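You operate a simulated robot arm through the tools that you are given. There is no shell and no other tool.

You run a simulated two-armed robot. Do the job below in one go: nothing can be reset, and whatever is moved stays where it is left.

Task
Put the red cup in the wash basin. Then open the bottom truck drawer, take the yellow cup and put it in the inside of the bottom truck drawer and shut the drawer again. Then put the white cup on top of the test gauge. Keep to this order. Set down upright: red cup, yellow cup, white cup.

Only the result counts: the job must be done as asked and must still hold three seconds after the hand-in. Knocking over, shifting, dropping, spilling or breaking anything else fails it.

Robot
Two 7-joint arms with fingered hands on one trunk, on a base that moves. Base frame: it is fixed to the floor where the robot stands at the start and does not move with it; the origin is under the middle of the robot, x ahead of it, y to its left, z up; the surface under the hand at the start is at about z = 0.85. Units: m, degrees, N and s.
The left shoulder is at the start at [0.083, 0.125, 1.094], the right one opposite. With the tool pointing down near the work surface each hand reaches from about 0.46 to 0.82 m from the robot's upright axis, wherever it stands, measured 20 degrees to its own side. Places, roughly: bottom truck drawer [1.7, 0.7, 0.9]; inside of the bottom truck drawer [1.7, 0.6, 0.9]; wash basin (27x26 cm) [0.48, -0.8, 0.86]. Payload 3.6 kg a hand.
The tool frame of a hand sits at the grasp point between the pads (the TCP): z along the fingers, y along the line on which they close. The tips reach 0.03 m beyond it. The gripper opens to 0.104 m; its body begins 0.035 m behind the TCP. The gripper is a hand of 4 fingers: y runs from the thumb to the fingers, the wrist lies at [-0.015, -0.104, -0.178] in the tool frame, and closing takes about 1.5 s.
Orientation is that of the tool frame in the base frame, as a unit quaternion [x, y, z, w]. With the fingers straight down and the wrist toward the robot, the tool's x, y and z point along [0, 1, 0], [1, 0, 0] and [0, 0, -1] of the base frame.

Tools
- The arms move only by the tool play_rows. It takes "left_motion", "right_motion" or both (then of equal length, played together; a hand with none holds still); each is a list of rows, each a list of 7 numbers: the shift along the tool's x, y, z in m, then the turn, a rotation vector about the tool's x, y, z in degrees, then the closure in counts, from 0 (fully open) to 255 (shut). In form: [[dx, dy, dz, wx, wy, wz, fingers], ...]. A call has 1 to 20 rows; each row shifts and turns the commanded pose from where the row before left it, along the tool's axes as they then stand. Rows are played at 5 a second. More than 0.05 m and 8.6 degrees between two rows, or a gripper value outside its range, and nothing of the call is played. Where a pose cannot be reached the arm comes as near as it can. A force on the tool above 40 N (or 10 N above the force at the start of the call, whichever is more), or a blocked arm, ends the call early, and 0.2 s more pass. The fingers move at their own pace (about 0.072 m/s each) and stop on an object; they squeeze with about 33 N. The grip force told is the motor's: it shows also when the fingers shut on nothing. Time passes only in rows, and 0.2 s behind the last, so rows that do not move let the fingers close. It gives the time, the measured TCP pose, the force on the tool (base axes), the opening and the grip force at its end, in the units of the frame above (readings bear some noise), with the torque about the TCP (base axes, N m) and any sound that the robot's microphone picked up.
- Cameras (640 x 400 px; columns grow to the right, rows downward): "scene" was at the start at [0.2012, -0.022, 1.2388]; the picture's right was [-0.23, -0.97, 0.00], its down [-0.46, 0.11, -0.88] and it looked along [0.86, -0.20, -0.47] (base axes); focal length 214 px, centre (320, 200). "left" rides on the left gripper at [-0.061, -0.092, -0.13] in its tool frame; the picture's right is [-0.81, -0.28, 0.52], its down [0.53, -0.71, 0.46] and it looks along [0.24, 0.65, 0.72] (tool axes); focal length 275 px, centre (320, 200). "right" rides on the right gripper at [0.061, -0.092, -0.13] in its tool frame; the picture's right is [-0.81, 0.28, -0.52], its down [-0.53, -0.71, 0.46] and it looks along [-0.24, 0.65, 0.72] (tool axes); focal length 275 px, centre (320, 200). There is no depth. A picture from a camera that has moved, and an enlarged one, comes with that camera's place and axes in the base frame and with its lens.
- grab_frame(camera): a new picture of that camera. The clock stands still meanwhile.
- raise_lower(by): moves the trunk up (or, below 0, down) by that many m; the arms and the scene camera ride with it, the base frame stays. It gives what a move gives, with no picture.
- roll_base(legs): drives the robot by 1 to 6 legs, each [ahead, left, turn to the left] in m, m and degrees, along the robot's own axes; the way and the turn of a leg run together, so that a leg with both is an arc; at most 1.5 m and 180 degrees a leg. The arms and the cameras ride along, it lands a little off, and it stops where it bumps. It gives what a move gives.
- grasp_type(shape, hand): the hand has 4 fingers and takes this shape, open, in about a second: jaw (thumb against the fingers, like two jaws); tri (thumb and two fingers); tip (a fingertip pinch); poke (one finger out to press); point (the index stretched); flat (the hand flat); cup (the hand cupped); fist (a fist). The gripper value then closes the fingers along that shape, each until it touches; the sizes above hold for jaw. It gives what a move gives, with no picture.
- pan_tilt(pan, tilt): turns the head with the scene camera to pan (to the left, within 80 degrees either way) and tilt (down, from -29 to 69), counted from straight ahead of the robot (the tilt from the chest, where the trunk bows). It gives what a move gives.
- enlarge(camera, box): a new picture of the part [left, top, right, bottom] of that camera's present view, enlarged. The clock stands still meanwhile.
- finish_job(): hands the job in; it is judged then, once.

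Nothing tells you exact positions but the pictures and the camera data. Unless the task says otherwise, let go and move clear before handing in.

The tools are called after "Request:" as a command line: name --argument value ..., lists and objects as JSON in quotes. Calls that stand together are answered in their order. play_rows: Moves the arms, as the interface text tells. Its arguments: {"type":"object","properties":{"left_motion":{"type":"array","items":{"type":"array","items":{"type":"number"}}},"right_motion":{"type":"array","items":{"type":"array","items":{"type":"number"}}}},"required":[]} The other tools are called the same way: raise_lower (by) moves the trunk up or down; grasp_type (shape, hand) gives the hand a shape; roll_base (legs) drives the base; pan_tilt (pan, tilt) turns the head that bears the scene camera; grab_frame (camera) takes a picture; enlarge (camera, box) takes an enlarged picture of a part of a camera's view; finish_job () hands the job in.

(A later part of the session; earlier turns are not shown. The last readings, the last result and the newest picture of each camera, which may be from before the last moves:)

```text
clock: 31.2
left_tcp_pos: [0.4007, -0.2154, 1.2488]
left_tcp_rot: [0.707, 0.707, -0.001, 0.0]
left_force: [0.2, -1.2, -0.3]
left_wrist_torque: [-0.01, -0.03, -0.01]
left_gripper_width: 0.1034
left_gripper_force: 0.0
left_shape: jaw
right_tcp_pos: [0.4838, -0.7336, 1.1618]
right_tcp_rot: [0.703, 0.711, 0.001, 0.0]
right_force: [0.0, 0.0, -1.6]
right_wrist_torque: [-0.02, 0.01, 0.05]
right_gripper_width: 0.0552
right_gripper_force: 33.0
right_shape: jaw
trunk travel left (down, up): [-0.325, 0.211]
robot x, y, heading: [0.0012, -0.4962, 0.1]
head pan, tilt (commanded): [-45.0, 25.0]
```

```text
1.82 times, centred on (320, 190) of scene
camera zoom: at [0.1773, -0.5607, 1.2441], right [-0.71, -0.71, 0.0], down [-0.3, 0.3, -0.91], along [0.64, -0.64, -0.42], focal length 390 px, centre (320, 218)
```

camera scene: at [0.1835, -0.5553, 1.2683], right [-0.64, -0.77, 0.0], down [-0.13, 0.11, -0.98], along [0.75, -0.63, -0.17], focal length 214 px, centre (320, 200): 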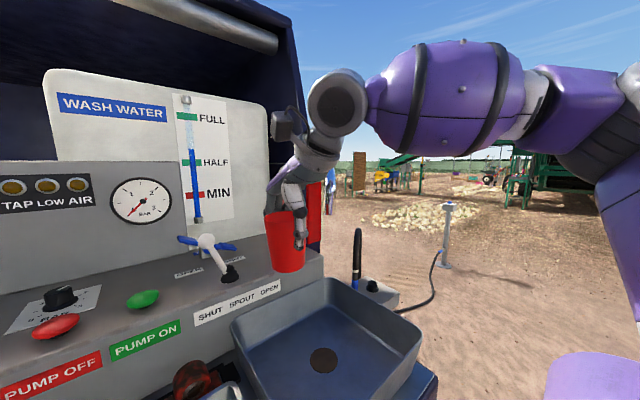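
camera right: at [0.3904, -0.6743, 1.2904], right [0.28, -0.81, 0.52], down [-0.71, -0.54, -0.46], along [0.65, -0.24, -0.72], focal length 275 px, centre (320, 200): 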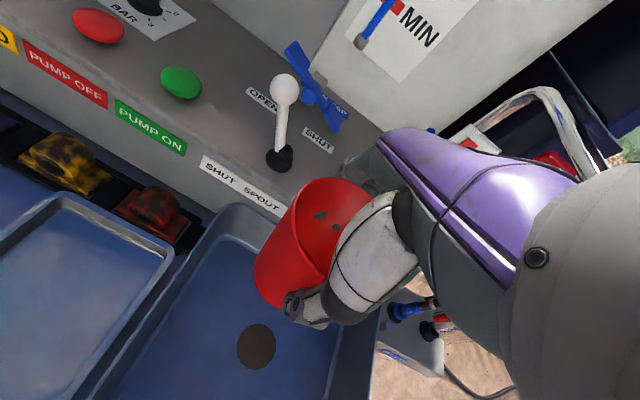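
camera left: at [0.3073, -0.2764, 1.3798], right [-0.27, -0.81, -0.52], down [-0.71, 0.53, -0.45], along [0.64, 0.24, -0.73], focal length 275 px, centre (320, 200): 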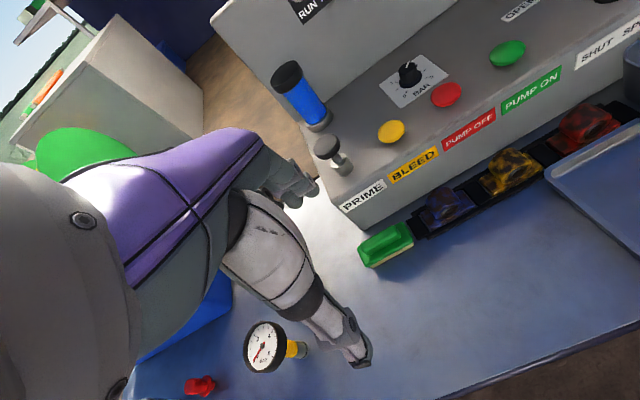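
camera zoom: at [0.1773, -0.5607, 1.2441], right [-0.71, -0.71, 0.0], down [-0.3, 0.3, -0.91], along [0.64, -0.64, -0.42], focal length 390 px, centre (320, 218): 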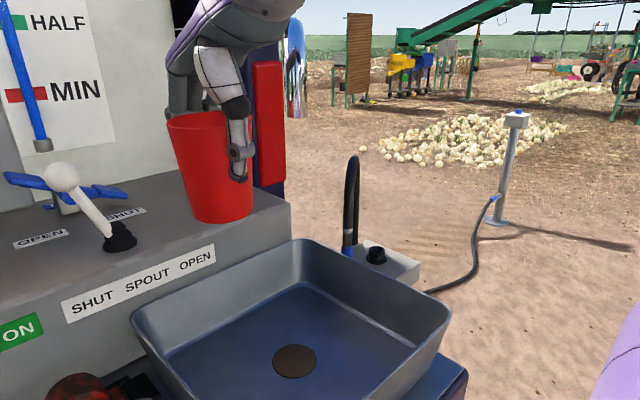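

The rail's near leg is around [0.49, -0.84] between z 1.15 and 1.27, and the basin drain is at [0.475, -0.809]. I'll lower the cup at about [0.475, -0.75], which is inside the basin and clear of both.

Request:
play_rows --right_motion '[[-0.008, -0.005, 0.02, 0, 0, 0, 255], [-0.008, -0.004, 0.03, 0, 0, 0, 255], [0, 0, 0.03, 0, 0, 0, 255], [0, 0, 0.03, 0, 0, 0, 255], [0, 0, 0.03, 0, 0, 0, 255], [0, 0, 0.03, 0, 0, 0, 255], [0, 0, 0.025, 0, 0, 0, 255], [0, 0, 0, 0, 0, 0, 255]]'

Request:
grab_frame --camera "right"

Request:
enlarge --camera "scene" --box '[180, 80, 460, 300]'

```text
clock: 33.0
left_tcp_pos: [0.4005, -0.215, 1.2486]
left_tcp_rot: [0.707, 0.707, -0.001, 0.0]
left_force: [-0.6, 0.4, 0.1]
left_wrist_torque: [0.02, -0.03, -0.01]
left_gripper_width: 0.1038
left_gripper_force: 0.2
left_shape: jaw
right_tcp_pos: [0.4752, -0.7493, 0.9664]
right_tcp_rot: [0.704, 0.71, 0.002, 0.0]
right_force: [0.9, 0.1, -0.3]
right_wrist_torque: [0.0, 0.03, 0.05]
right_gripper_width: 0.055
right_gripper_force: 33.2
right_shape: jaw
trunk travel left (down, up): [-0.325, 0.211]
robot x, y, heading: [-0.0008, -0.4941, 0.1]
head pan, tilt (commanded): [-45.0, 25.0]
```

```text
taken
camera right: at [0.382, -0.6899, 1.0953], right [0.28, -0.81, 0.52], down [-0.71, -0.54, -0.46], along [0.65, -0.24, -0.72], focal length 275 px, centre (320, 200)
```

right: 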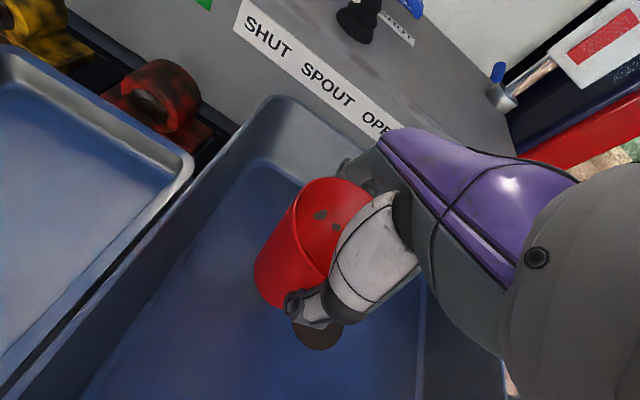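

```text
1.82 times, centred on (320, 190) of scene
camera zoom: at [0.1772, -0.5606, 1.244], right [-0.71, -0.71, 0.0], down [-0.3, 0.3, -0.91], along [0.64, -0.64, -0.42], focal length 390 px, centre (320, 218)
```

zoom: 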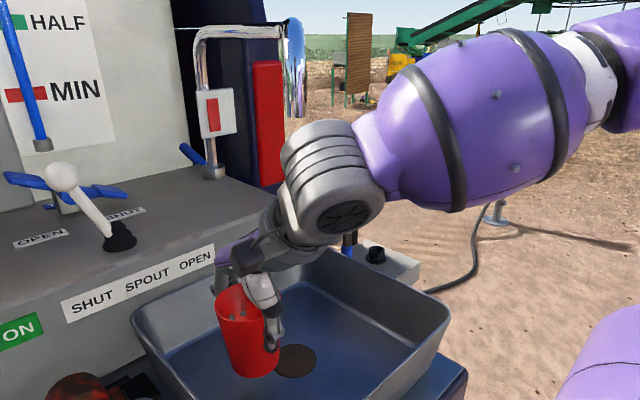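

That obstacle was the gooseneck wash tap above the basin; the hand is well clear of it now. The cup is inside the basin walls, so I'll lower the last few centimetres gently.

Request:
play_rows --right_motion '[[0, 0, 0.012, 0, 0, 0, 255], [0, 0, 0.01, 0, 0, 0, 255], [0, 0, 0.005, 0, 0, 0, 255], [0, 0, 0, 0, 0, 0, 255]]'

Request:
enlarge --camera "scene" --box '[220, 200, 400, 300]'

```text
clock: 34.0
left_tcp_pos: [0.3996, -0.2166, 1.2486]
left_tcp_rot: [0.707, 0.708, -0.001, 0.0]
left_force: [-0.3, -0.7, -0.1]
left_wrist_torque: [0.01, 0.01, 0.01]
left_gripper_width: 0.1036
left_gripper_force: 0.0
left_shape: jaw
right_tcp_pos: [0.4755, -0.7489, 0.9382]
right_tcp_rot: [0.704, 0.71, 0.0, 0.0]
right_force: [0.0, -0.3, 0.0]
right_wrist_torque: [0.0, -0.03, 0.03]
right_gripper_width: 0.0552
right_gripper_force: 33.2
right_shape: jaw
trunk travel left (down, up): [-0.325, 0.211]
robot x, y, heading: [-0.001, -0.4992, 0.2]
head pan, tilt (commanded): [-45.0, 25.0]
```

```text
3.56 times, centred on (310, 250) of scene
camera zoom: at [0.1773, -0.5607, 1.244], right [-0.71, -0.71, 0.0], down [-0.3, 0.3, -0.91], along [0.64, -0.64, -0.42], focal length 763 px, centre (356, 22)
```

zoom: 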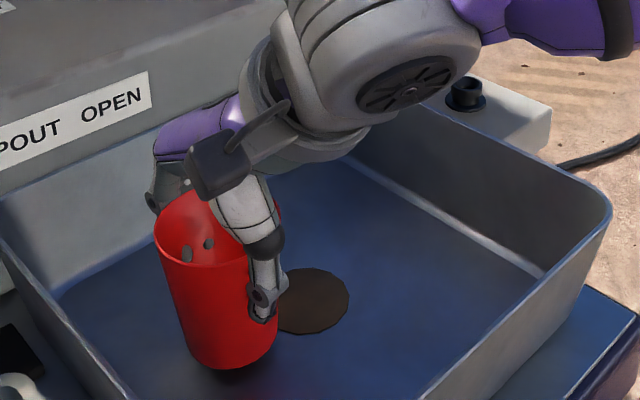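

No contact yet; I'll continue down in small steps until the force shows the cup touching the floor.

Request:
play_rows --right_motion '[[0, 0, 0.003, 0, 0, 0, 255], [0, 0, 0.002, 0, 0, 0, 255], [0, 0, 0, 0, 0, 0, 255]]'

Request:
play_rows --right_motion '[[0, 0, 0.002, 0, 0, 0, 255], [0, 0, 0.002, 0, 0, 0, 255], [0, 0, 0, 0, 0, 0, 255]]'

```text
clock: 34.8
left_tcp_pos: [0.3998, -0.2148, 1.2485]
left_tcp_rot: [0.707, 0.708, -0.001, 0.0]
left_force: [0.0, -0.4, 0.3]
left_wrist_torque: [0.0, 0.05, 0.03]
left_gripper_width: 0.1036
left_gripper_force: 0.1
left_shape: jaw
right_tcp_pos: [0.4752, -0.7485, 0.9325]
right_tcp_rot: [0.704, 0.71, 0.001, 0.0]
right_force: [0.1, -0.5, -0.3]
right_wrist_torque: [-0.02, 0.0, -0.02]
right_gripper_width: 0.0552
right_gripper_force: 32.9
right_shape: jaw
trunk travel left (down, up): [-0.325, 0.211]
robot x, y, heading: [-0.0016, -0.4953, 0.0]
head pan, tilt (commanded): [-45.0, 25.0]
```

```text
clock: 35.6
left_tcp_pos: [0.4003, -0.2159, 1.2482]
left_tcp_rot: [0.707, 0.708, -0.001, -0.001]
left_force: [-0.7, 0.1, -0.5]
left_wrist_torque: [-0.03, 0.0, -0.04]
left_gripper_width: 0.1039
left_gripper_force: 0.0
left_shape: jaw
right_tcp_pos: [0.4757, -0.7501, 0.929]
right_tcp_rot: [0.704, 0.71, 0.001, 0.0]
right_force: [0.1, 0.8, -0.2]
right_wrist_torque: [0.01, 0.01, 0.03]
right_gripper_width: 0.0549
right_gripper_force: 32.5
right_shape: jaw
trunk travel left (down, up): [-0.325, 0.211]
robot x, y, heading: [-0.0024, -0.4944, 0.1]
head pan, tilt (commanded): [-45.0, 25.0]
```

Request:
play_rows --right_motion '[[0, 0, 0.002, 0, 0, 0, 255], [0, 0, 0.001, 0, 0, 0, 255], [0, 0, 0, 0, 0, 0, 255]]'

Request:
enlarge --camera "scene" --box '[220, 200, 400, 300]'

```text
clock: 36.4
left_tcp_pos: [0.4007, -0.216, 1.2489]
left_tcp_rot: [0.707, 0.708, 0.0, -0.001]
left_force: [0.2, -0.3, 0.6]
left_wrist_torque: [0.04, -0.02, 0.03]
left_gripper_width: 0.1037
left_gripper_force: 0.0
left_shape: jaw
right_tcp_pos: [0.4752, -0.7486, 0.9271]
right_tcp_rot: [0.704, 0.71, 0.0, 0.001]
right_force: [0.3, -1.0, 0.3]
right_wrist_torque: [0.02, 0.03, 0.01]
right_gripper_width: 0.0554
right_gripper_force: 33.1
right_shape: jaw
trunk travel left (down, up): [-0.325, 0.211]
robot x, y, heading: [-0.0029, -0.4948, -0.0]
head pan, tilt (commanded): [-45.0, 25.0]
```

```text
3.56 times, centred on (310, 250) of scene
camera zoom: at [0.1773, -0.5607, 1.244], right [-0.71, -0.71, 0.0], down [-0.3, 0.3, -0.91], along [0.64, -0.64, -0.42], focal length 763 px, centre (356, 22)
```

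zoom: 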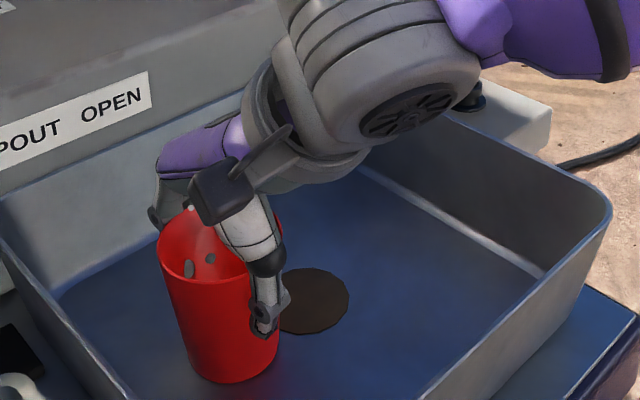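

Almost there; the shadow gap is nearly gone. A few more millimetres.

Request:
play_rows --right_motion '[[0, 0, 0.0015, 0, 0, 0, 255], [0, 0, 0.0015, 0, 0, 0, 255], [0, 0, 0, 0, 0, 0, 255]]'

```text
clock: 37.2
left_tcp_pos: [0.3984, -0.2155, 1.2492]
left_tcp_rot: [0.706, 0.708, 0.0, -0.001]
left_force: [-0.3, 0.1, 0.6]
left_wrist_torque: [0.02, 0.02, 0.02]
left_gripper_width: 0.1036
left_gripper_force: 0.1
left_shape: jaw
right_tcp_pos: [0.476, -0.7481, 0.9256]
right_tcp_rot: [0.704, 0.71, 0.002, 0.001]
right_force: [-1.3, -2.7, 14.3]
right_wrist_torque: [-0.05, -0.09, -0.04]
right_gripper_width: 0.0552
right_gripper_force: 33.0
right_shape: jaw
trunk travel left (down, up): [-0.325, 0.211]
robot x, y, heading: [0.0017, -0.4962, -0.0]
head pan, tilt (commanded): [-45.0, 25.0]
```

Contact at 14 N: the red cup stands on the basin floor. I'll relieve slightly and open the hand.

Request:
play_rows --right_motion '[[0, 0, -0.001, 0, 0, 0, 255], [0, 0, 0, 0, 0, 0, 120], [0, 0, 0, 0, 0, 0, 90], [0, 0, 0, 0, 0, 0, 60], [0, 0, 0, 0, 0, 0, 30], [0, 0, 0, 0, 0, 0, 0], [0, 0, 0, 0, 0, 0, 0], [0, 0, 0, 0, 0, 0, 0]]'

Request:
enlarge --camera "scene" --box '[220, 200, 400, 300]'

Request:
grab_frame --camera "right"

```text
clock: 39.0
left_tcp_pos: [0.3993, -0.2148, 1.2485]
left_tcp_rot: [0.706, 0.708, 0.0, 0.0]
left_force: [-0.2, 0.3, 0.1]
left_wrist_torque: [-0.03, 0.0, -0.01]
left_gripper_width: 0.1036
left_gripper_force: 0.0
left_shape: jaw
right_tcp_pos: [0.4763, -0.7497, 0.9251]
right_tcp_rot: [0.704, 0.71, 0.001, 0.0]
right_force: [0.2, 0.3, 0.4]
right_wrist_torque: [-0.01, 0.02, 0.01]
right_gripper_width: 0.1036
right_gripper_force: 0.1
right_shape: jaw
trunk travel left (down, up): [-0.325, 0.211]
robot x, y, heading: [0.0024, -0.495, -0.0]
head pan, tilt (commanded): [-45.0, 25.0]
```

```text
3.56 times, centred on (310, 250) of scene
camera zoom: at [0.1773, -0.5607, 1.244], right [-0.71, -0.71, 0.0], down [-0.3, 0.3, -0.91], along [0.64, -0.64, -0.42], focal length 763 px, centre (356, 22)
```

zoom: 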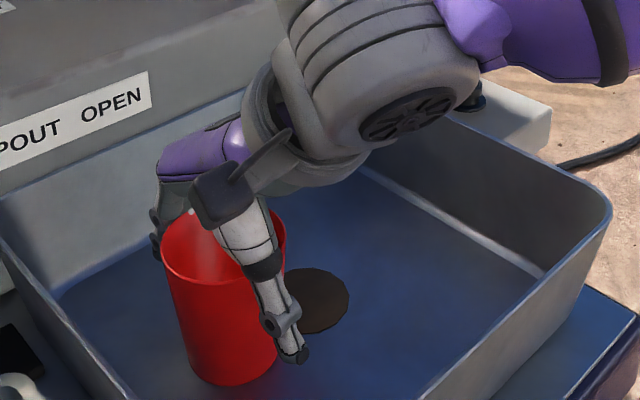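

```text
taken
camera right: at [0.382, -0.6897, 1.0547], right [0.28, -0.81, 0.52], down [-0.71, -0.54, -0.46], along [0.65, -0.24, -0.72], focal length 275 px, centre (320, 200)
```

right: 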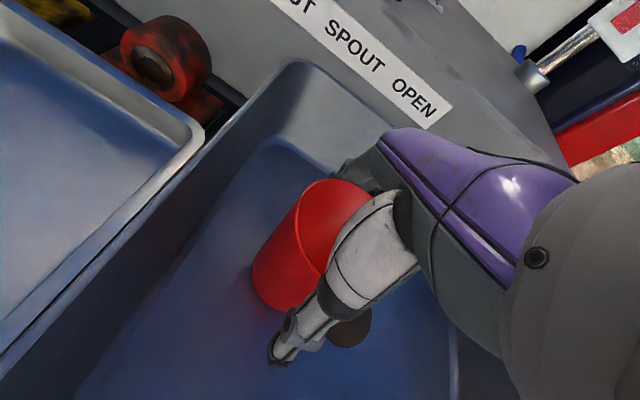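

The red cup is standing in the basin. I'll raise the hand straight up, then back the robot away from the table and look toward the truck's left side.

Request:
play_rows --right_motion '[[0, 0, -0.03, 0, 0, 0, 0], [0, 0, -0.03, 0, 0, 0, 0], [0, 0, -0.03, 0, 0, 0, 0], [0.005, 0, -0.03, 0, 0, 0, 0], [0.02, 0, -0.03, 0, 0, 0, 0], [0.03, 0, -0.03, 0, 0, 0, 0], [0.03, 0, -0.03, 0, 0, 0, 0], [0.02, -0.02, -0.03, 0, 0, 0, 0], [0, -0.03, -0.02, 0, 0, 0, 0]]'

Request:
roll_base --legs '[[-0.4, 0, 0]]'

Request:
grab_frame --camera "scene"

Request:
pan_tilt --pan 45 --tilt 20

Request:
grab_frame --camera "scene"

```text
clock: 41.0
left_tcp_pos: [0.3989, -0.2162, 1.2489]
left_tcp_rot: [0.707, 0.708, 0.0, 0.0]
left_force: [-1.1, 0.5, 0.3]
left_wrist_torque: [0.03, -0.02, 0.03]
left_gripper_width: 0.1037
left_gripper_force: 0.0
left_shape: jaw
right_tcp_pos: [0.4245, -0.6458, 1.1846]
right_tcp_rot: [0.704, 0.71, 0.001, -0.001]
right_force: [-0.3, 0.3, -0.5]
right_wrist_torque: [0.0, -0.06, 0.02]
right_gripper_width: 0.1038
right_gripper_force: 0.0
right_shape: jaw
trunk travel left (down, up): [-0.325, 0.211]
robot x, y, heading: [0.0022, -0.4948, 0.1]
head pan, tilt (commanded): [-45.0, 25.0]
```

```text
clock: 43.5
left_tcp_pos: [0.0016, -0.2167, 1.2479]
left_tcp_rot: [0.708, 0.707, 0.0, 0.001]
left_force: [-0.2, -0.1, -0.3]
left_wrist_torque: [-0.03, 0.02, 0.02]
left_gripper_width: 0.1038
left_gripper_force: 0.1
left_shape: jaw
right_tcp_pos: [0.0265, -0.6457, 1.185]
right_tcp_rot: [0.705, 0.71, 0.001, 0.001]
right_force: [0.3, 0.4, 0.2]
right_wrist_torque: [0.03, -0.01, -0.03]
right_gripper_width: 0.1038
right_gripper_force: 0.1
right_shape: jaw
trunk travel left (down, up): [-0.325, 0.211]
robot x, y, heading: [-0.3971, -0.4973, 0.2]
head pan, tilt (commanded): [-45.0, 25.0]
```

```text
taken
camera scene: at [-0.2212, -0.5608, 1.244], right [-0.71, -0.71, 0.0], down [-0.3, 0.3, -0.91], along [0.64, -0.64, -0.42], focal length 214 px, centre (320, 200)
```

scene: 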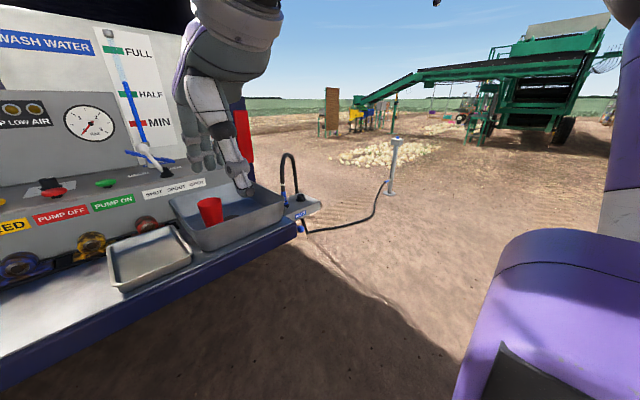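

```text
clock: 45.1
left_tcp_pos: [0.0024, -0.2167, 1.2488]
left_tcp_rot: [0.707, 0.707, -0.001, 0.0]
left_force: [-0.4, -0.1, -0.1]
left_wrist_torque: [-0.01, -0.02, -0.03]
left_gripper_width: 0.1035
left_gripper_force: 0.1
left_shape: jaw
right_tcp_pos: [0.0275, -0.6455, 1.1848]
right_tcp_rot: [0.705, 0.71, 0.001, 0.0]
right_force: [-0.6, 0.1, 0.2]
right_wrist_torque: [0.01, 0.01, 0.03]
right_gripper_width: 0.1036
right_gripper_force: 0.2
right_shape: jaw
trunk travel left (down, up): [-0.325, 0.211]
robot x, y, heading: [-0.4031, -0.4901, 0.1]
head pan, tilt (commanded): [45.0, 20.0]
```

```text
taken
camera scene: at [-0.22, -0.4299, 1.2521], right [0.71, -0.71, 0.0], down [-0.24, -0.24, -0.94], along [0.67, 0.66, -0.34], focal length 214 px, centre (320, 200)
```

scene: 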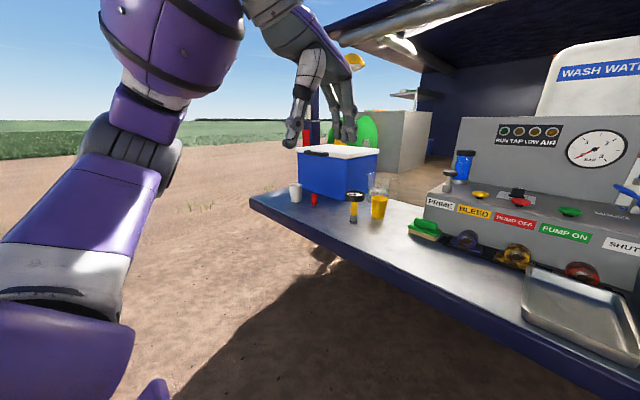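

The red cup stands upright in the basin. The field on the left is open, so I'll drive left past the table's corner and look along the truck's left side.

Request:
roll_base --legs '[[0, 1.1, 0], [0, 1.1, 0]]'

Request:
pan_tilt --pan 0 --tilt 20

Request:
grab_frame --camera "scene"

Request:
pan_tilt --pan -30 --tilt 20

Request:
grab_frame --camera "scene"

```text
clock: 64.8
left_tcp_pos: [-0.0052, 2.002, 1.2483]
left_tcp_rot: [0.706, 0.708, -0.001, -0.001]
left_force: [0.5, 0.4, 0.1]
left_wrist_torque: [-0.03, -0.01, 0.0]
left_gripper_width: 0.1042
left_gripper_force: 0.1
left_shape: jaw
right_tcp_pos: [0.0199, 1.5735, 1.1852]
right_tcp_rot: [0.704, 0.71, 0.0, 0.0]
right_force: [-0.5, 0.9, -0.5]
right_wrist_torque: [0.02, -0.04, -0.03]
right_gripper_width: 0.1038
right_gripper_force: 0.0
right_shape: jaw
trunk travel left (down, up): [-0.325, 0.211]
robot x, y, heading: [-0.4051, 1.7263, 0.1]
head pan, tilt (commanded): [45.0, 20.0]
```

```text
clock: 65.9
left_tcp_pos: [-0.0057, 2.003, 1.2483]
left_tcp_rot: [0.707, 0.708, 0.0, 0.0]
left_force: [0.4, 0.9, 0.0]
left_wrist_torque: [-0.04, -0.03, 0.03]
left_gripper_width: 0.1036
left_gripper_force: 0.0
left_shape: jaw
right_tcp_pos: [0.0203, 1.5733, 1.1835]
right_tcp_rot: [0.703, 0.711, 0.001, 0.0]
right_force: [-0.3, 0.0, 0.6]
right_wrist_torque: [-0.01, 0.04, -0.01]
right_gripper_width: 0.1037
right_gripper_force: 0.1
right_shape: jaw
trunk travel left (down, up): [-0.325, 0.211]
robot x, y, heading: [-0.4089, 1.7219, -0.1]
head pan, tilt (commanded): [0.0, 20.0]
```

```text
taken
camera scene: at [-0.2003, 1.7218, 1.2521], right [0.0, -1.0, 0.0], down [-0.34, 0.0, -0.94], along [0.94, 0.0, -0.34], focal length 214 px, centre (320, 200)
```

scene: 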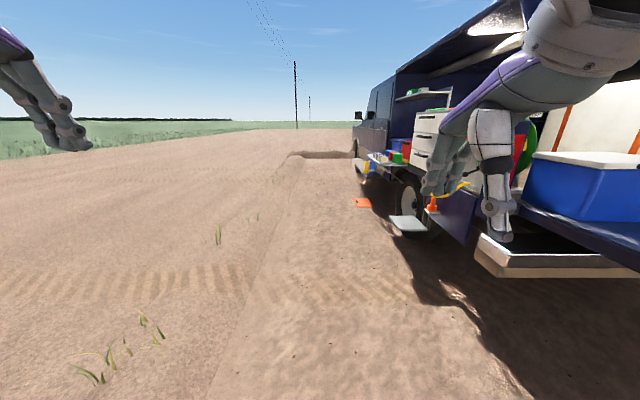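

```text
clock: 66.8
left_tcp_pos: [-0.0059, 2.0011, 1.2485]
left_tcp_rot: [0.706, 0.708, -0.001, -0.001]
left_force: [-0.8, 0.5, -0.5]
left_wrist_torque: [-0.01, 0.0, -0.01]
left_gripper_width: 0.1038
left_gripper_force: 0.1
left_shape: jaw
right_tcp_pos: [0.0197, 1.5727, 1.1849]
right_tcp_rot: [0.703, 0.711, 0.0, 0.0]
right_force: [0.0, 0.0, -0.5]
right_wrist_torque: [0.02, -0.01, -0.02]
right_gripper_width: 0.1038
right_gripper_force: 0.0
right_shape: jaw
trunk travel left (down, up): [-0.325, 0.211]
robot x, y, heading: [-0.4064, 1.7195, -0.1]
head pan, tilt (commanded): [-30.0, 20.0]
```

```text
taken
camera scene: at [-0.2127, 1.6752, 1.2521], right [-0.5, -0.87, 0.0], down [-0.3, 0.17, -0.94], along [0.81, -0.47, -0.34], focal length 214 px, centre (320, 200)
```

scene: 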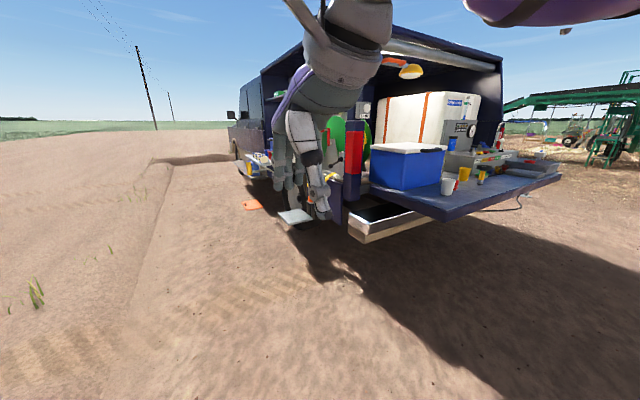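

The white drawers open to the truck's left side. There's also a step, a fold-out shelf and an orange item on the ground there, so I'll zoom in before driving closer.

Request:
pan_tilt --pan -20 --tilt 20

Request:
enlarge --camera "scene" --box '[220, 60, 460, 260]'

Request:
enlarge --camera "right" --box '[0, 0, 640, 400]'

```text
clock: 67.5
left_tcp_pos: [-0.0053, 2.0028, 1.2487]
left_tcp_rot: [0.706, 0.708, -0.001, -0.001]
left_force: [0.1, 1.1, 0.1]
left_wrist_torque: [0.0, 0.03, 0.01]
left_gripper_width: 0.1038
left_gripper_force: 0.0
left_shape: jaw
right_tcp_pos: [0.0203, 1.5722, 1.1842]
right_tcp_rot: [0.703, 0.711, -0.001, 0.0]
right_force: [0.0, -0.2, 0.6]
right_wrist_torque: [0.0, 0.0, 0.01]
right_gripper_width: 0.1041
right_gripper_force: 0.0
right_shape: jaw
trunk travel left (down, up): [-0.325, 0.211]
robot x, y, heading: [-0.4059, 1.7226, 0.2]
head pan, tilt (commanded): [-20.0, 20.0]
```

```text
2.00 times, centred on (340, 160) of scene
camera zoom: at [-0.2059, 1.6898, 1.2521], right [-0.34, -0.94, 0.0], down [-0.32, 0.12, -0.94], along [0.88, -0.32, -0.34], focal length 429 px, centre (280, 280)
```

zoom: 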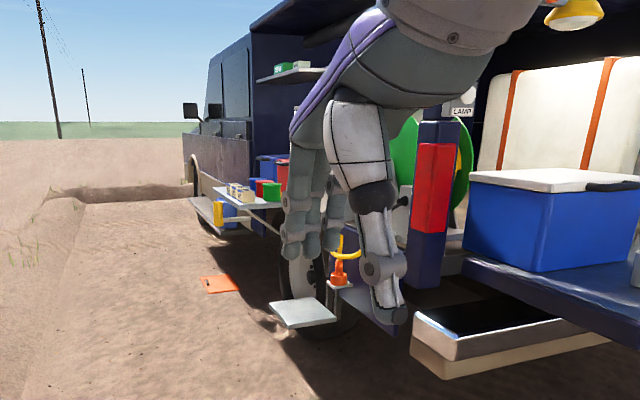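

```text
1.00 times, centred on (320, 200) of right (not enlarged: the box is as wide or as high as the picture)
camera zoom: at [-0.0739, 1.632, 1.3143], right [0.28, -0.81, 0.52], down [-0.71, -0.54, -0.46], along [0.65, -0.24, -0.72], focal length 275 px, centre (320, 200)
```

zoom: 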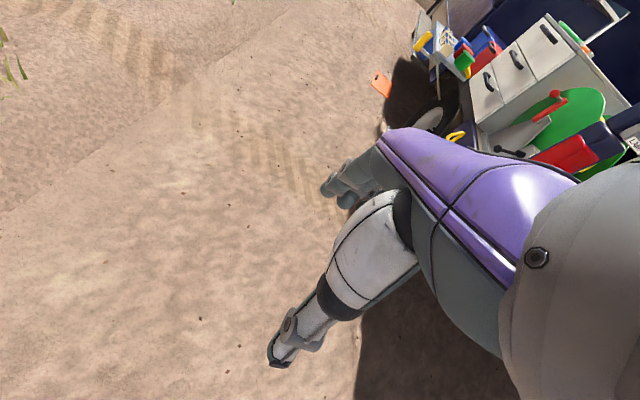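

I can see three stacked drawers with black handles on the cabinet's left face. I'll drive forward alongside the truck, keeping a good distance, and look from there.

Request:
roll_base --legs '[[1.2, 0.1, 0]]'

Request:
pan_tilt --pan -60 --tilt 25

Request:
grab_frame --camera "scene"

Request:
pan_tilt --pan -30 --tilt 30

Request:
grab_frame --camera "scene"

Request:
grab_frame --camera "right"

```text
clock: 73.7
left_tcp_pos: [1.2018, 2.1012, 1.2494]
left_tcp_rot: [0.707, 0.708, -0.001, -0.001]
left_force: [0.7, 1.0, -0.4]
left_wrist_torque: [-0.03, 0.0, -0.01]
left_gripper_width: 0.1037
left_gripper_force: 0.1
left_shape: jaw
right_tcp_pos: [1.2276, 1.6714, 1.184]
right_tcp_rot: [0.704, 0.71, 0.0, 0.0]
right_force: [-0.3, -0.3, -0.5]
right_wrist_torque: [0.01, -0.01, 0.01]
right_gripper_width: 0.1037
right_gripper_force: 0.0
right_shape: jaw
trunk travel left (down, up): [-0.325, 0.211]
robot x, y, heading: [0.8064, 1.8219, 0.0]
head pan, tilt (commanded): [-20.0, 20.0]
```

```text
clock: 74.8
left_tcp_pos: [1.2022, 2.1025, 1.2489]
left_tcp_rot: [0.707, 0.707, 0.0, 0.0]
left_force: [0.8, -0.2, 0.6]
left_wrist_torque: [0.0, -0.03, -0.01]
left_gripper_width: 0.1036
left_gripper_force: 0.1
left_shape: jaw
right_tcp_pos: [1.2269, 1.6728, 1.1847]
right_tcp_rot: [0.704, 0.71, 0.0, 0.0]
right_force: [-0.4, -0.1, 0.3]
right_wrist_torque: [0.01, 0.0, 0.0]
right_gripper_width: 0.1039
right_gripper_force: 0.0
right_shape: jaw
trunk travel left (down, up): [-0.325, 0.211]
robot x, y, heading: [0.8016, 1.8245, 0.1]
head pan, tilt (commanded): [-60.0, 25.0]
```

```text
taken
camera scene: at [0.9602, 1.7422, 1.244], right [-0.87, -0.5, 0.0], down [-0.21, 0.37, -0.91], along [0.45, -0.78, -0.42], focal length 214 px, centre (320, 200)
```

scene: 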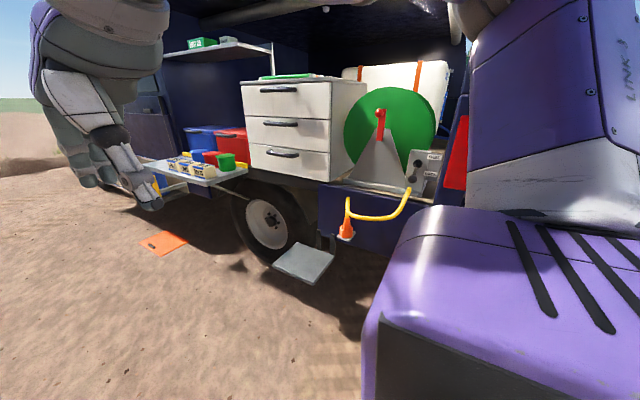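

```text
clock: 75.7
left_tcp_pos: [1.2014, 2.1017, 1.2493]
left_tcp_rot: [0.706, 0.708, -0.001, -0.001]
left_force: [0.2, -0.5, 0.5]
left_wrist_torque: [-0.01, 0.02, 0.03]
left_gripper_width: 0.1039
left_gripper_force: 0.2
left_shape: jaw
right_tcp_pos: [1.2268, 1.6721, 1.1841]
right_tcp_rot: [0.704, 0.71, 0.0, 0.0]
right_force: [0.5, 0.0, 0.6]
right_wrist_torque: [0.01, -0.02, -0.01]
right_gripper_width: 0.1032
right_gripper_force: 0.1
right_shape: jaw
trunk travel left (down, up): [-0.325, 0.211]
robot x, y, heading: [0.8041, 1.8245, 0.0]
head pan, tilt (commanded): [-30.0, 30.0]
```

```text
taken
camera scene: at [0.9923, 1.7767, 1.236], right [-0.5, -0.87, 0.0], down [-0.43, 0.25, -0.87], along [0.75, -0.43, -0.5], focal length 214 px, centre (320, 200)
```

scene: 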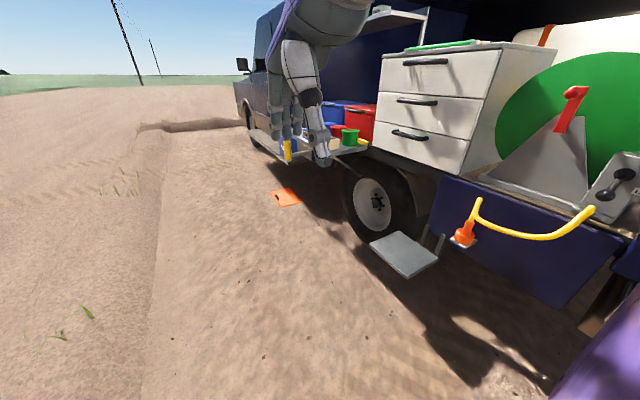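

```text
taken
camera right: at [1.1334, 1.7321, 1.3144], right [0.28, -0.81, 0.52], down [-0.71, -0.54, -0.46], along [0.65, -0.24, -0.72], focal length 275 px, centre (320, 200)
```

right: 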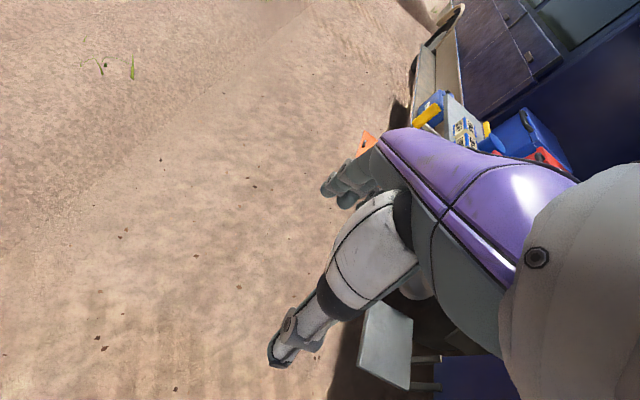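

The bottom drawer's handle looks to be near [1.72, 0.83, 0.98], on the face toward +y, and the step plate is low near [1.55, 0.93, 0.38]. I'll turn to face the drawers and slide along to stand in front of them at a distance.

Request:
roll_base --legs '[[0, 0, -90], [0, 1.06, 0]]'

Request:
pan_tilt --pan -5 --tilt 30

Request:
grab_frame --camera "scene"

Request:
enlarge --camera "scene" --box '[220, 80, 460, 230]'

```text
clock: 89.2
left_tcp_pos: [2.1374, 1.3977, 1.2493]
left_tcp_rot: [1.0, -0.009, -0.001, -0.001]
left_force: [0.1, -0.3, -0.2]
left_wrist_torque: [0.0, 0.03, 0.04]
left_gripper_width: 0.1034
left_gripper_force: 0.0
left_shape: jaw
right_tcp_pos: [1.7097, 1.3812, 1.1856]
right_tcp_rot: [1.0, -0.006, 0.0, 0.0]
right_force: [-0.4, 0.4, 1.1]
right_wrist_torque: [0.04, -0.01, 0.0]
right_gripper_width: 0.1037
right_gripper_force: 0.0
right_shape: jaw
trunk travel left (down, up): [-0.325, 0.211]
robot x, y, heading: [1.8672, 1.804, -91.1]
head pan, tilt (commanded): [-30.0, 30.0]
```

```text
clock: 90.1
left_tcp_pos: [2.1385, 1.3993, 1.2498]
left_tcp_rot: [1.0, -0.008, 0.0, -0.001]
left_force: [-0.3, -0.7, -0.3]
left_wrist_torque: [0.0, 0.0, 0.02]
left_gripper_width: 0.1037
left_gripper_force: 0.1
left_shape: jaw
right_tcp_pos: [1.7087, 1.3822, 1.1844]
right_tcp_rot: [1.0, -0.005, 0.001, 0.0]
right_force: [0.4, 0.3, -0.8]
right_wrist_torque: [0.0, -0.02, 0.05]
right_gripper_width: 0.1035
right_gripper_force: 0.0
right_shape: jaw
trunk travel left (down, up): [-0.325, 0.211]
robot x, y, heading: [1.8661, 1.8028, -91.4]
head pan, tilt (commanded): [-5.0, 30.0]
```

```text
taken
camera scene: at [1.8551, 1.6007, 1.236], right [-0.99, 0.11, 0.0], down [0.05, 0.5, -0.87], along [-0.09, -0.86, -0.5], focal length 214 px, centre (320, 200)
```

scene: 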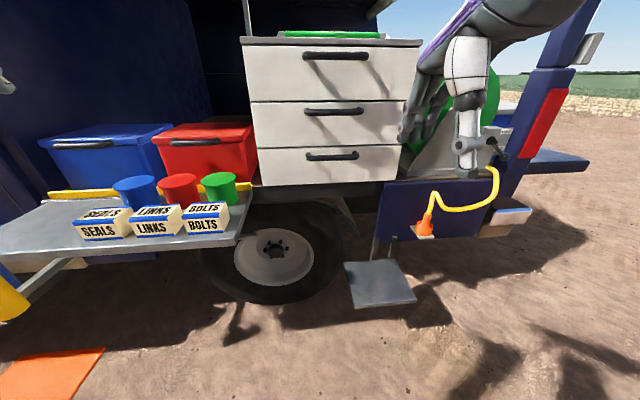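

```text
2.67 times, centred on (340, 155) of scene
camera zoom: at [1.8551, 1.6007, 1.236], right [-0.99, 0.11, 0.0], down [0.05, 0.5, -0.87], along [-0.09, -0.86, -0.5], focal length 572 px, centre (267, 320)
```

zoom: 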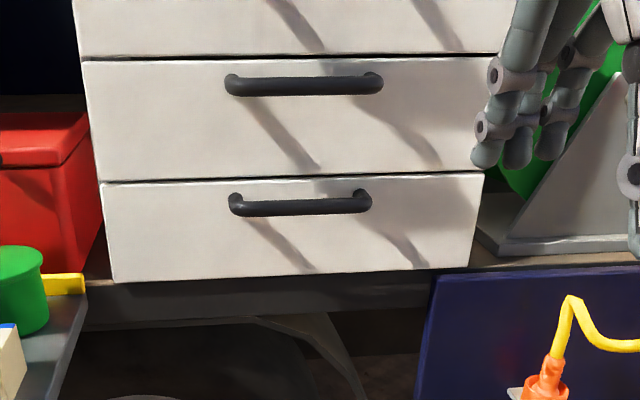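

Clear view now: the bottom drawer face is at about y = 0.80, x from 1.44 to 2.0, and its bar handle is centred near [1.725, 0.835, 0.975]. I'll move closer, bring the right hand in front of it, then rotate the hand so the fingers point at the drawer.

Request:
roll_base --legs '[[0.25, 0, 1.3]]'

Request:
play_rows --right_motion '[[0, 0.03, 0.03, 0, 0, 0, 0], [0, 0.03, 0.03, 0, 0, 0, 0], [0, 0.03, 0.03, 0, 0, 0, 0], [0, 0.03, 0.03, 0, 0, 0, 0], [0, 0.03, 0.03, 0, 0, 0, 0], [0, 0, 0.03, 0, 0, 0, 0], [0, 0, 0, 0, 0, 0, 0]]'

Request:
grab_frame --camera "scene"

```text
clock: 91.9
left_tcp_pos: [2.1456, 1.1551, 1.2491]
left_tcp_rot: [1.0, 0.003, 0.0, -0.001]
left_force: [0.5, 0.2, 0.0]
left_wrist_torque: [0.02, 0.03, 0.0]
left_gripper_width: 0.104
left_gripper_force: 0.1
left_shape: jaw
right_tcp_pos: [1.717, 1.1279, 1.1848]
right_tcp_rot: [1.0, 0.007, 0.0, 0.0]
right_force: [-0.2, -1.4, 0.6]
right_wrist_torque: [0.02, 0.01, -0.01]
right_gripper_width: 0.1037
right_gripper_force: 0.1
right_shape: jaw
trunk travel left (down, up): [-0.325, 0.211]
robot x, y, heading: [1.8667, 1.5549, -89.7]
head pan, tilt (commanded): [-5.0, 30.0]
```

```text
clock: 93.5
left_tcp_pos: [2.1451, 1.1571, 1.2496]
left_tcp_rot: [1.0, 0.003, 0.0, -0.001]
left_force: [-0.1, -0.3, -1.1]
left_wrist_torque: [0.0, 0.0, -0.03]
left_gripper_width: 0.1038
left_gripper_force: 0.0
left_shape: jaw
right_tcp_pos: [1.7193, 0.979, 1.0018]
right_tcp_rot: [1.0, 0.006, 0.001, 0.001]
right_force: [0.5, 0.2, -0.1]
right_wrist_torque: [-0.01, 0.0, 0.0]
right_gripper_width: 0.1036
right_gripper_force: 0.2
right_shape: jaw
trunk travel left (down, up): [-0.325, 0.211]
robot x, y, heading: [1.8635, 1.5554, -90.0]
head pan, tilt (commanded): [-5.0, 30.0]
```

```text
taken
camera scene: at [1.8577, 1.351, 1.236], right [-1.0, 0.08, 0.0], down [0.04, 0.5, -0.87], along [-0.07, -0.86, -0.5], focal length 214 px, centre (320, 200)
```

scene: 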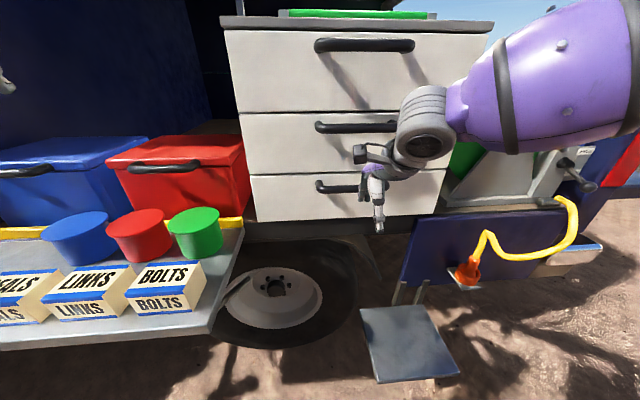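

The hand is in front of the bottom handle. Now I'll pitch it up so the fingers point at the drawer.

Request:
play_rows --right_motion '[[0, 0, 0, -8.2, 0, 0, 0], [0, 0, 0, -8.2, 0, 0, 0], [0, 0, 0, -8.2, 0, 0, 0], [0, 0, 0, -8.2, 0, 0, 0], [0, 0, 0, -8.2, 0, 0, 0], [0, 0, 0, -8.2, 0, 0, 0], [0, 0, 0, 0, 0, 0, 0]]'

Request:
grab_frame --camera "scene"

Request:
grab_frame --camera "right"

```text
clock: 95.1
left_tcp_pos: [2.1457, 1.1553, 1.2493]
left_tcp_rot: [1.0, 0.002, 0.001, 0.0]
left_force: [-0.8, -0.7, 0.3]
left_wrist_torque: [-0.03, 0.0, 0.0]
left_gripper_width: 0.1037
left_gripper_force: 0.0
left_shape: jaw
right_tcp_pos: [1.717, 0.9792, 1.0056]
right_tcp_rot: [0.909, 0.004, 0.003, 0.417]
right_force: [0.7, -0.5, -0.1]
right_wrist_torque: [0.04, 0.01, 0.02]
right_gripper_width: 0.1041
right_gripper_force: 0.1
right_shape: jaw
trunk travel left (down, up): [-0.325, 0.211]
robot x, y, heading: [1.8639, 1.5551, -89.8]
head pan, tilt (commanded): [-5.0, 30.0]
```

```text
taken
camera scene: at [1.8578, 1.3511, 1.2361], right [-1.0, 0.08, 0.0], down [0.04, 0.5, -0.87], along [-0.07, -0.86, -0.5], focal length 214 px, centre (320, 200)
```

scene: 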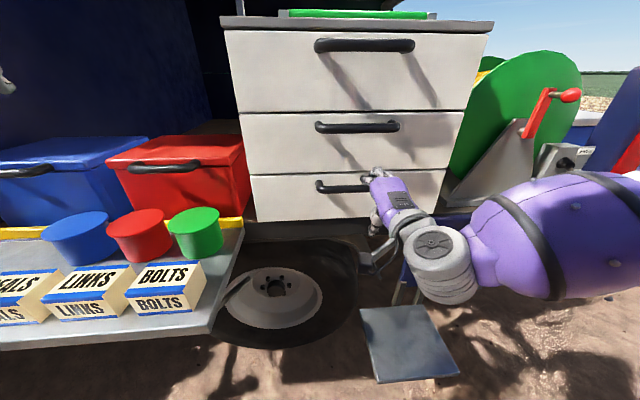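

```text
taken
camera right: at [1.7761, 1.1373, 1.0198], right [-0.81, 0.2, 0.54], down [-0.53, 0.11, -0.84], along [-0.23, -0.97, 0.02], focal length 275 px, centre (320, 200)
```

right: 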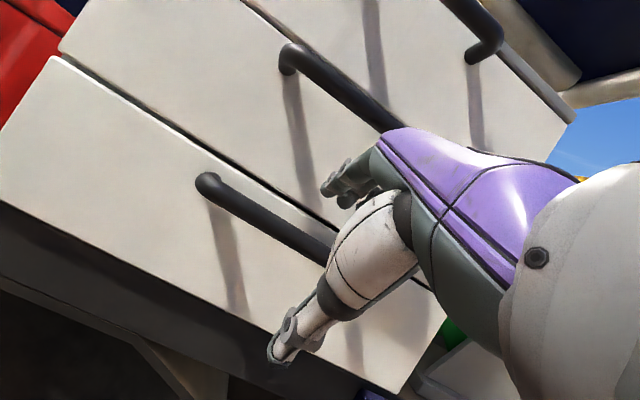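

The rotation works well and the bar is near the gap between thumb and fingers. I'll finish the rotation to horizontal.

Request:
play_rows --right_motion '[[0, 0, 0, -8.2, 0, 0, 0], [0, 0, 0, -8.2, 0, 0, 0], [0, 0, 0, -8.2, 0, 0, 0], [0, 0, 0, -8.2, 0, 0, 0], [0, 0, 0, -8.0, 0, 0, 0], [0, 0, 0, 0, 0, 0, 0]]'

Request:
enlarge --camera "scene" --box '[260, 100, 500, 300]'

Request:
grab_frame --camera "right"

```text
clock: 96.5
left_tcp_pos: [2.1454, 1.1544, 1.2486]
left_tcp_rot: [1.0, 0.003, 0.0, 0.0]
left_force: [-0.5, -0.4, 0.1]
left_wrist_torque: [0.01, 0.05, 0.03]
left_gripper_width: 0.1039
left_gripper_force: 0.0
left_shape: jaw
right_tcp_pos: [1.7177, 0.9798, 1.0036]
right_tcp_rot: [0.706, 0.004, 0.005, 0.708]
right_force: [-0.1, -0.3, 0.5]
right_wrist_torque: [0.04, 0.0, -0.02]
right_gripper_width: 0.1038
right_gripper_force: 0.0
right_shape: jaw
trunk travel left (down, up): [-0.325, 0.211]
robot x, y, heading: [1.8647, 1.5529, -89.8]
head pan, tilt (commanded): [-5.0, 30.0]
```

```text
2.00 times, centred on (380, 200) of scene
camera zoom: at [1.8577, 1.3512, 1.2361], right [-1.0, 0.08, 0.0], down [0.04, 0.5, -0.87], along [-0.07, -0.86, -0.5], focal length 429 px, centre (200, 200)
```

zoom: 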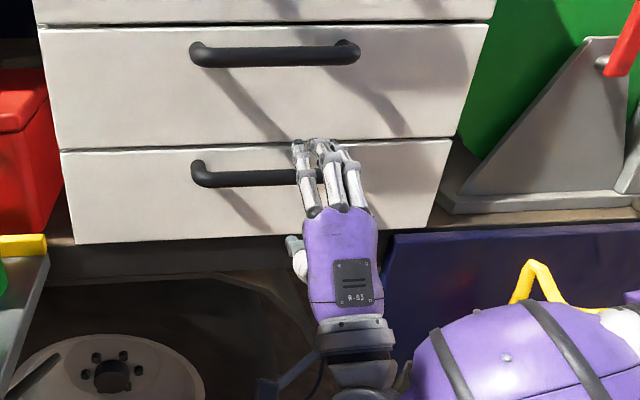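

```text
taken
camera right: at [1.7764, 1.1089, 0.9121], right [-0.82, 0.51, 0.27], down [-0.53, -0.46, -0.71], along [-0.24, -0.73, 0.65], focal length 275 px, centre (320, 200)
```

right: 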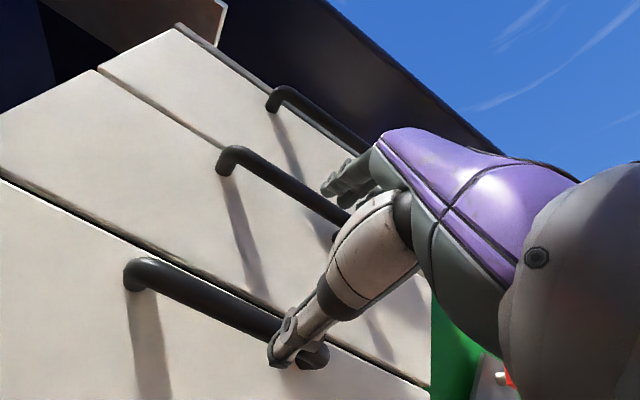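

The bar is at about z 0.978, y 0.84–0.85. I'll align the height and approach.

Request:
play_rows --right_motion '[[0.017, -0.0256, 0, 0, 0, 0, 0], [0, 0, 0.03, 0, 0, 0, 0], [0, 0, 0.03, 0, 0, 0, 0], [0, 0, 0.02, 0, 0, 0, 0], [0, 0, 0, 0, 0, 0, 0]]'

Request:
grab_frame --camera "right"

Request:
enlarge --camera "scene" --box '[260, 100, 460, 260]'

```text
clock: 97.7
left_tcp_pos: [2.1448, 1.1551, 1.2491]
left_tcp_rot: [1.0, 0.002, 0.001, 0.0]
left_force: [0.6, -0.3, 0.1]
left_wrist_torque: [-0.02, -0.01, 0.03]
left_gripper_width: 0.1037
left_gripper_force: 0.0
left_shape: jaw
right_tcp_pos: [1.7358, 0.9002, 0.9797]
right_tcp_rot: [0.707, 0.003, 0.004, 0.707]
right_force: [0.1, -0.5, -0.9]
right_wrist_torque: [-0.03, 0.02, -0.01]
right_gripper_width: 0.1038
right_gripper_force: 0.1
right_shape: jaw
trunk travel left (down, up): [-0.325, 0.211]
robot x, y, heading: [1.8678, 1.5572, -89.9]
head pan, tilt (commanded): [-5.0, 30.0]
```

```text
taken
camera right: at [1.7942, 1.0295, 0.8871], right [-0.82, 0.51, 0.27], down [-0.53, -0.46, -0.71], along [-0.24, -0.73, 0.65], focal length 275 px, centre (320, 200)
```

right: 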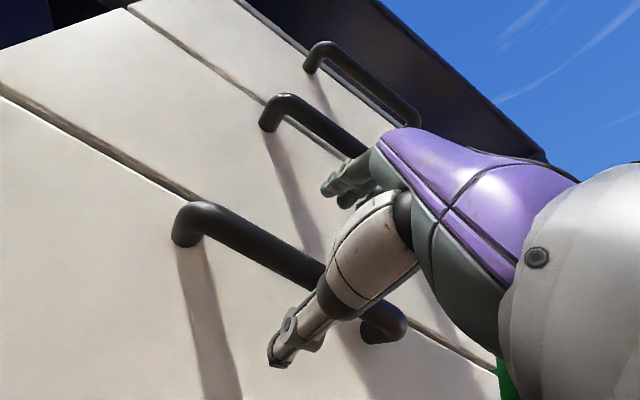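

```text
2.50 times, centred on (360, 180) of scene
camera zoom: at [1.8577, 1.3511, 1.236], right [-1.0, 0.08, 0.0], down [0.04, 0.5, -0.87], along [-0.07, -0.86, -0.5], focal length 536 px, centre (220, 250)
```

zoom: 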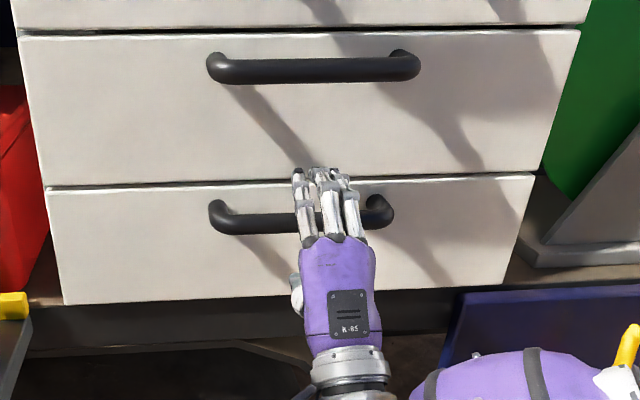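

The bar is between the thumb below and the fingers above. I'll move forward to bring the bar to the grasp point.

Request:
play_rows --right_motion '[[0.008, 0, 0.02, 0, 0, 0, 0], [0, 0, 0.015, 0, 0, 0, 0], [0, 0, 0.015, 0, 0, 0, 0], [0, 0, 0, 0, 0, 0, 0]]'

Request:
grab_frame --camera "right"

Request:
enlarge --camera "scene" --box '[260, 100, 460, 260]'

```text
clock: 98.7
left_tcp_pos: [2.1449, 1.1553, 1.2484]
left_tcp_rot: [1.0, 0.003, 0.0, 0.001]
left_force: [0.2, 0.0, 0.0]
left_wrist_torque: [-0.02, -0.01, 0.0]
left_gripper_width: 0.1037
left_gripper_force: 0.0
left_shape: jaw
right_tcp_pos: [1.7285, 0.861, 0.9929]
right_tcp_rot: [0.707, 0.004, 0.004, 0.707]
right_force: [-0.9, 1.0, 0.2]
right_wrist_torque: [-0.01, 0.02, 0.07]
right_gripper_width: 0.1037
right_gripper_force: 0.0
right_shape: jaw
right hand out of reach, approached as far as the arm can: row 1, 2, 3
trunk travel left (down, up): [-0.325, 0.211]
robot x, y, heading: [1.8658, 1.5593, -89.6]
head pan, tilt (commanded): [-5.0, 30.0]
```

```text
taken
camera right: at [1.7869, 0.9911, 0.8995], right [-0.82, 0.51, 0.27], down [-0.53, -0.46, -0.71], along [-0.24, -0.73, 0.64], focal length 275 px, centre (320, 200)
```

right: 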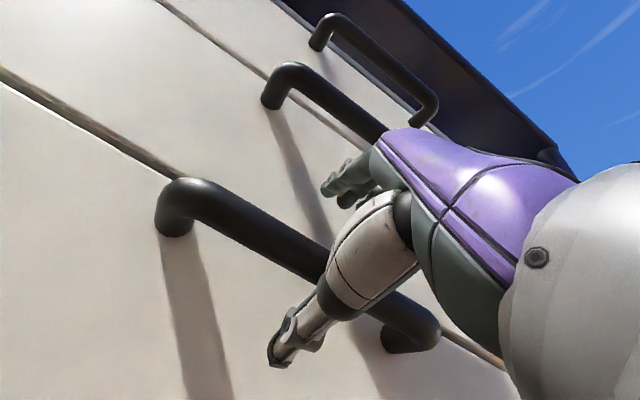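

```text
2.50 times, centred on (360, 180) of scene
camera zoom: at [1.8577, 1.351, 1.236], right [-1.0, 0.08, 0.0], down [0.04, 0.5, -0.87], along [-0.07, -0.86, -0.5], focal length 536 px, centre (220, 250)
```

zoom: 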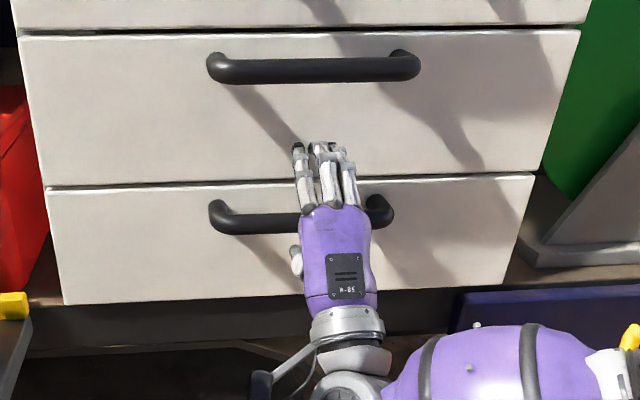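

The arm ran into its limit there, so the hand drifted upward. I'll back the hand off, roll the base 0.1 m closer, and re-approach.

Request:
play_rows --right_motion '[[0, 0, -0.03, 0, 0, 0, 0], [0, 0, -0.035, 0, 0, 0, 0], [0, 0, -0.035, 0, 0, 0, 0], [0, 0, 0, 0, 0, 0, 0]]'

Request:
roll_base --legs '[[0.1, 0, 0]]'

Request:
grab_frame --camera "right"

```text
clock: 99.7
left_tcp_pos: [2.1464, 1.1566, 1.2481]
left_tcp_rot: [1.0, 0.002, 0.0, -0.001]
left_force: [-0.5, 0.3, -0.5]
left_wrist_torque: [-0.02, 0.0, -0.01]
left_gripper_width: 0.1037
left_gripper_force: 0.1
left_shape: jaw
right_tcp_pos: [1.7279, 0.9617, 0.9916]
right_tcp_rot: [0.707, 0.004, 0.005, 0.707]
right_force: [-0.2, 0.0, 0.0]
right_wrist_torque: [0.05, -0.05, 0.02]
right_gripper_width: 0.1038
right_gripper_force: 0.0
right_shape: jaw
trunk travel left (down, up): [-0.325, 0.211]
robot x, y, heading: [1.866, 1.5562, -89.7]
head pan, tilt (commanded): [-5.0, 30.0]
```

```text
clock: 100.9
left_tcp_pos: [2.1445, 1.0557, 1.2489]
left_tcp_rot: [1.0, 0.002, 0.001, -0.001]
left_force: [0.2, -0.2, 0.2]
left_wrist_torque: [-0.02, -0.03, 0.0]
left_gripper_width: 0.1039
left_gripper_force: 0.0
left_shape: jaw
right_tcp_pos: [1.7289, 0.8593, 0.9917]
right_tcp_rot: [0.707, 0.003, 0.005, 0.707]
right_force: [0.2, 0.2, 0.1]
right_wrist_torque: [-0.01, 0.0, 0.02]
right_gripper_width: 0.1036
right_gripper_force: 0.0
right_shape: jaw
trunk travel left (down, up): [-0.325, 0.211]
robot x, y, heading: [1.8634, 1.4537, -89.9]
head pan, tilt (commanded): [-5.0, 30.0]
```

```text
taken
camera right: at [1.786, 0.9916, 0.899], right [-0.82, 0.51, 0.27], down [-0.53, -0.46, -0.71], along [-0.24, -0.73, 0.64], focal length 275 px, centre (320, 200)
```

right: 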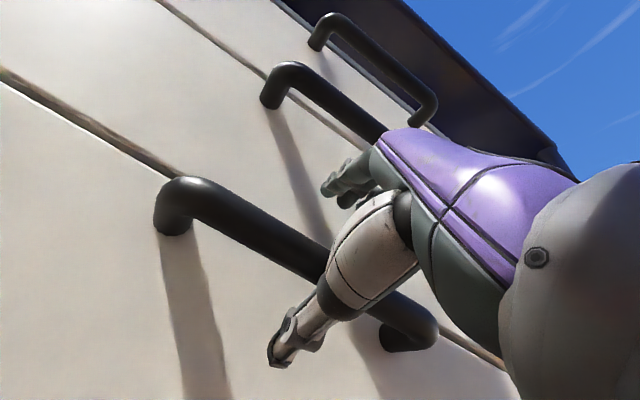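

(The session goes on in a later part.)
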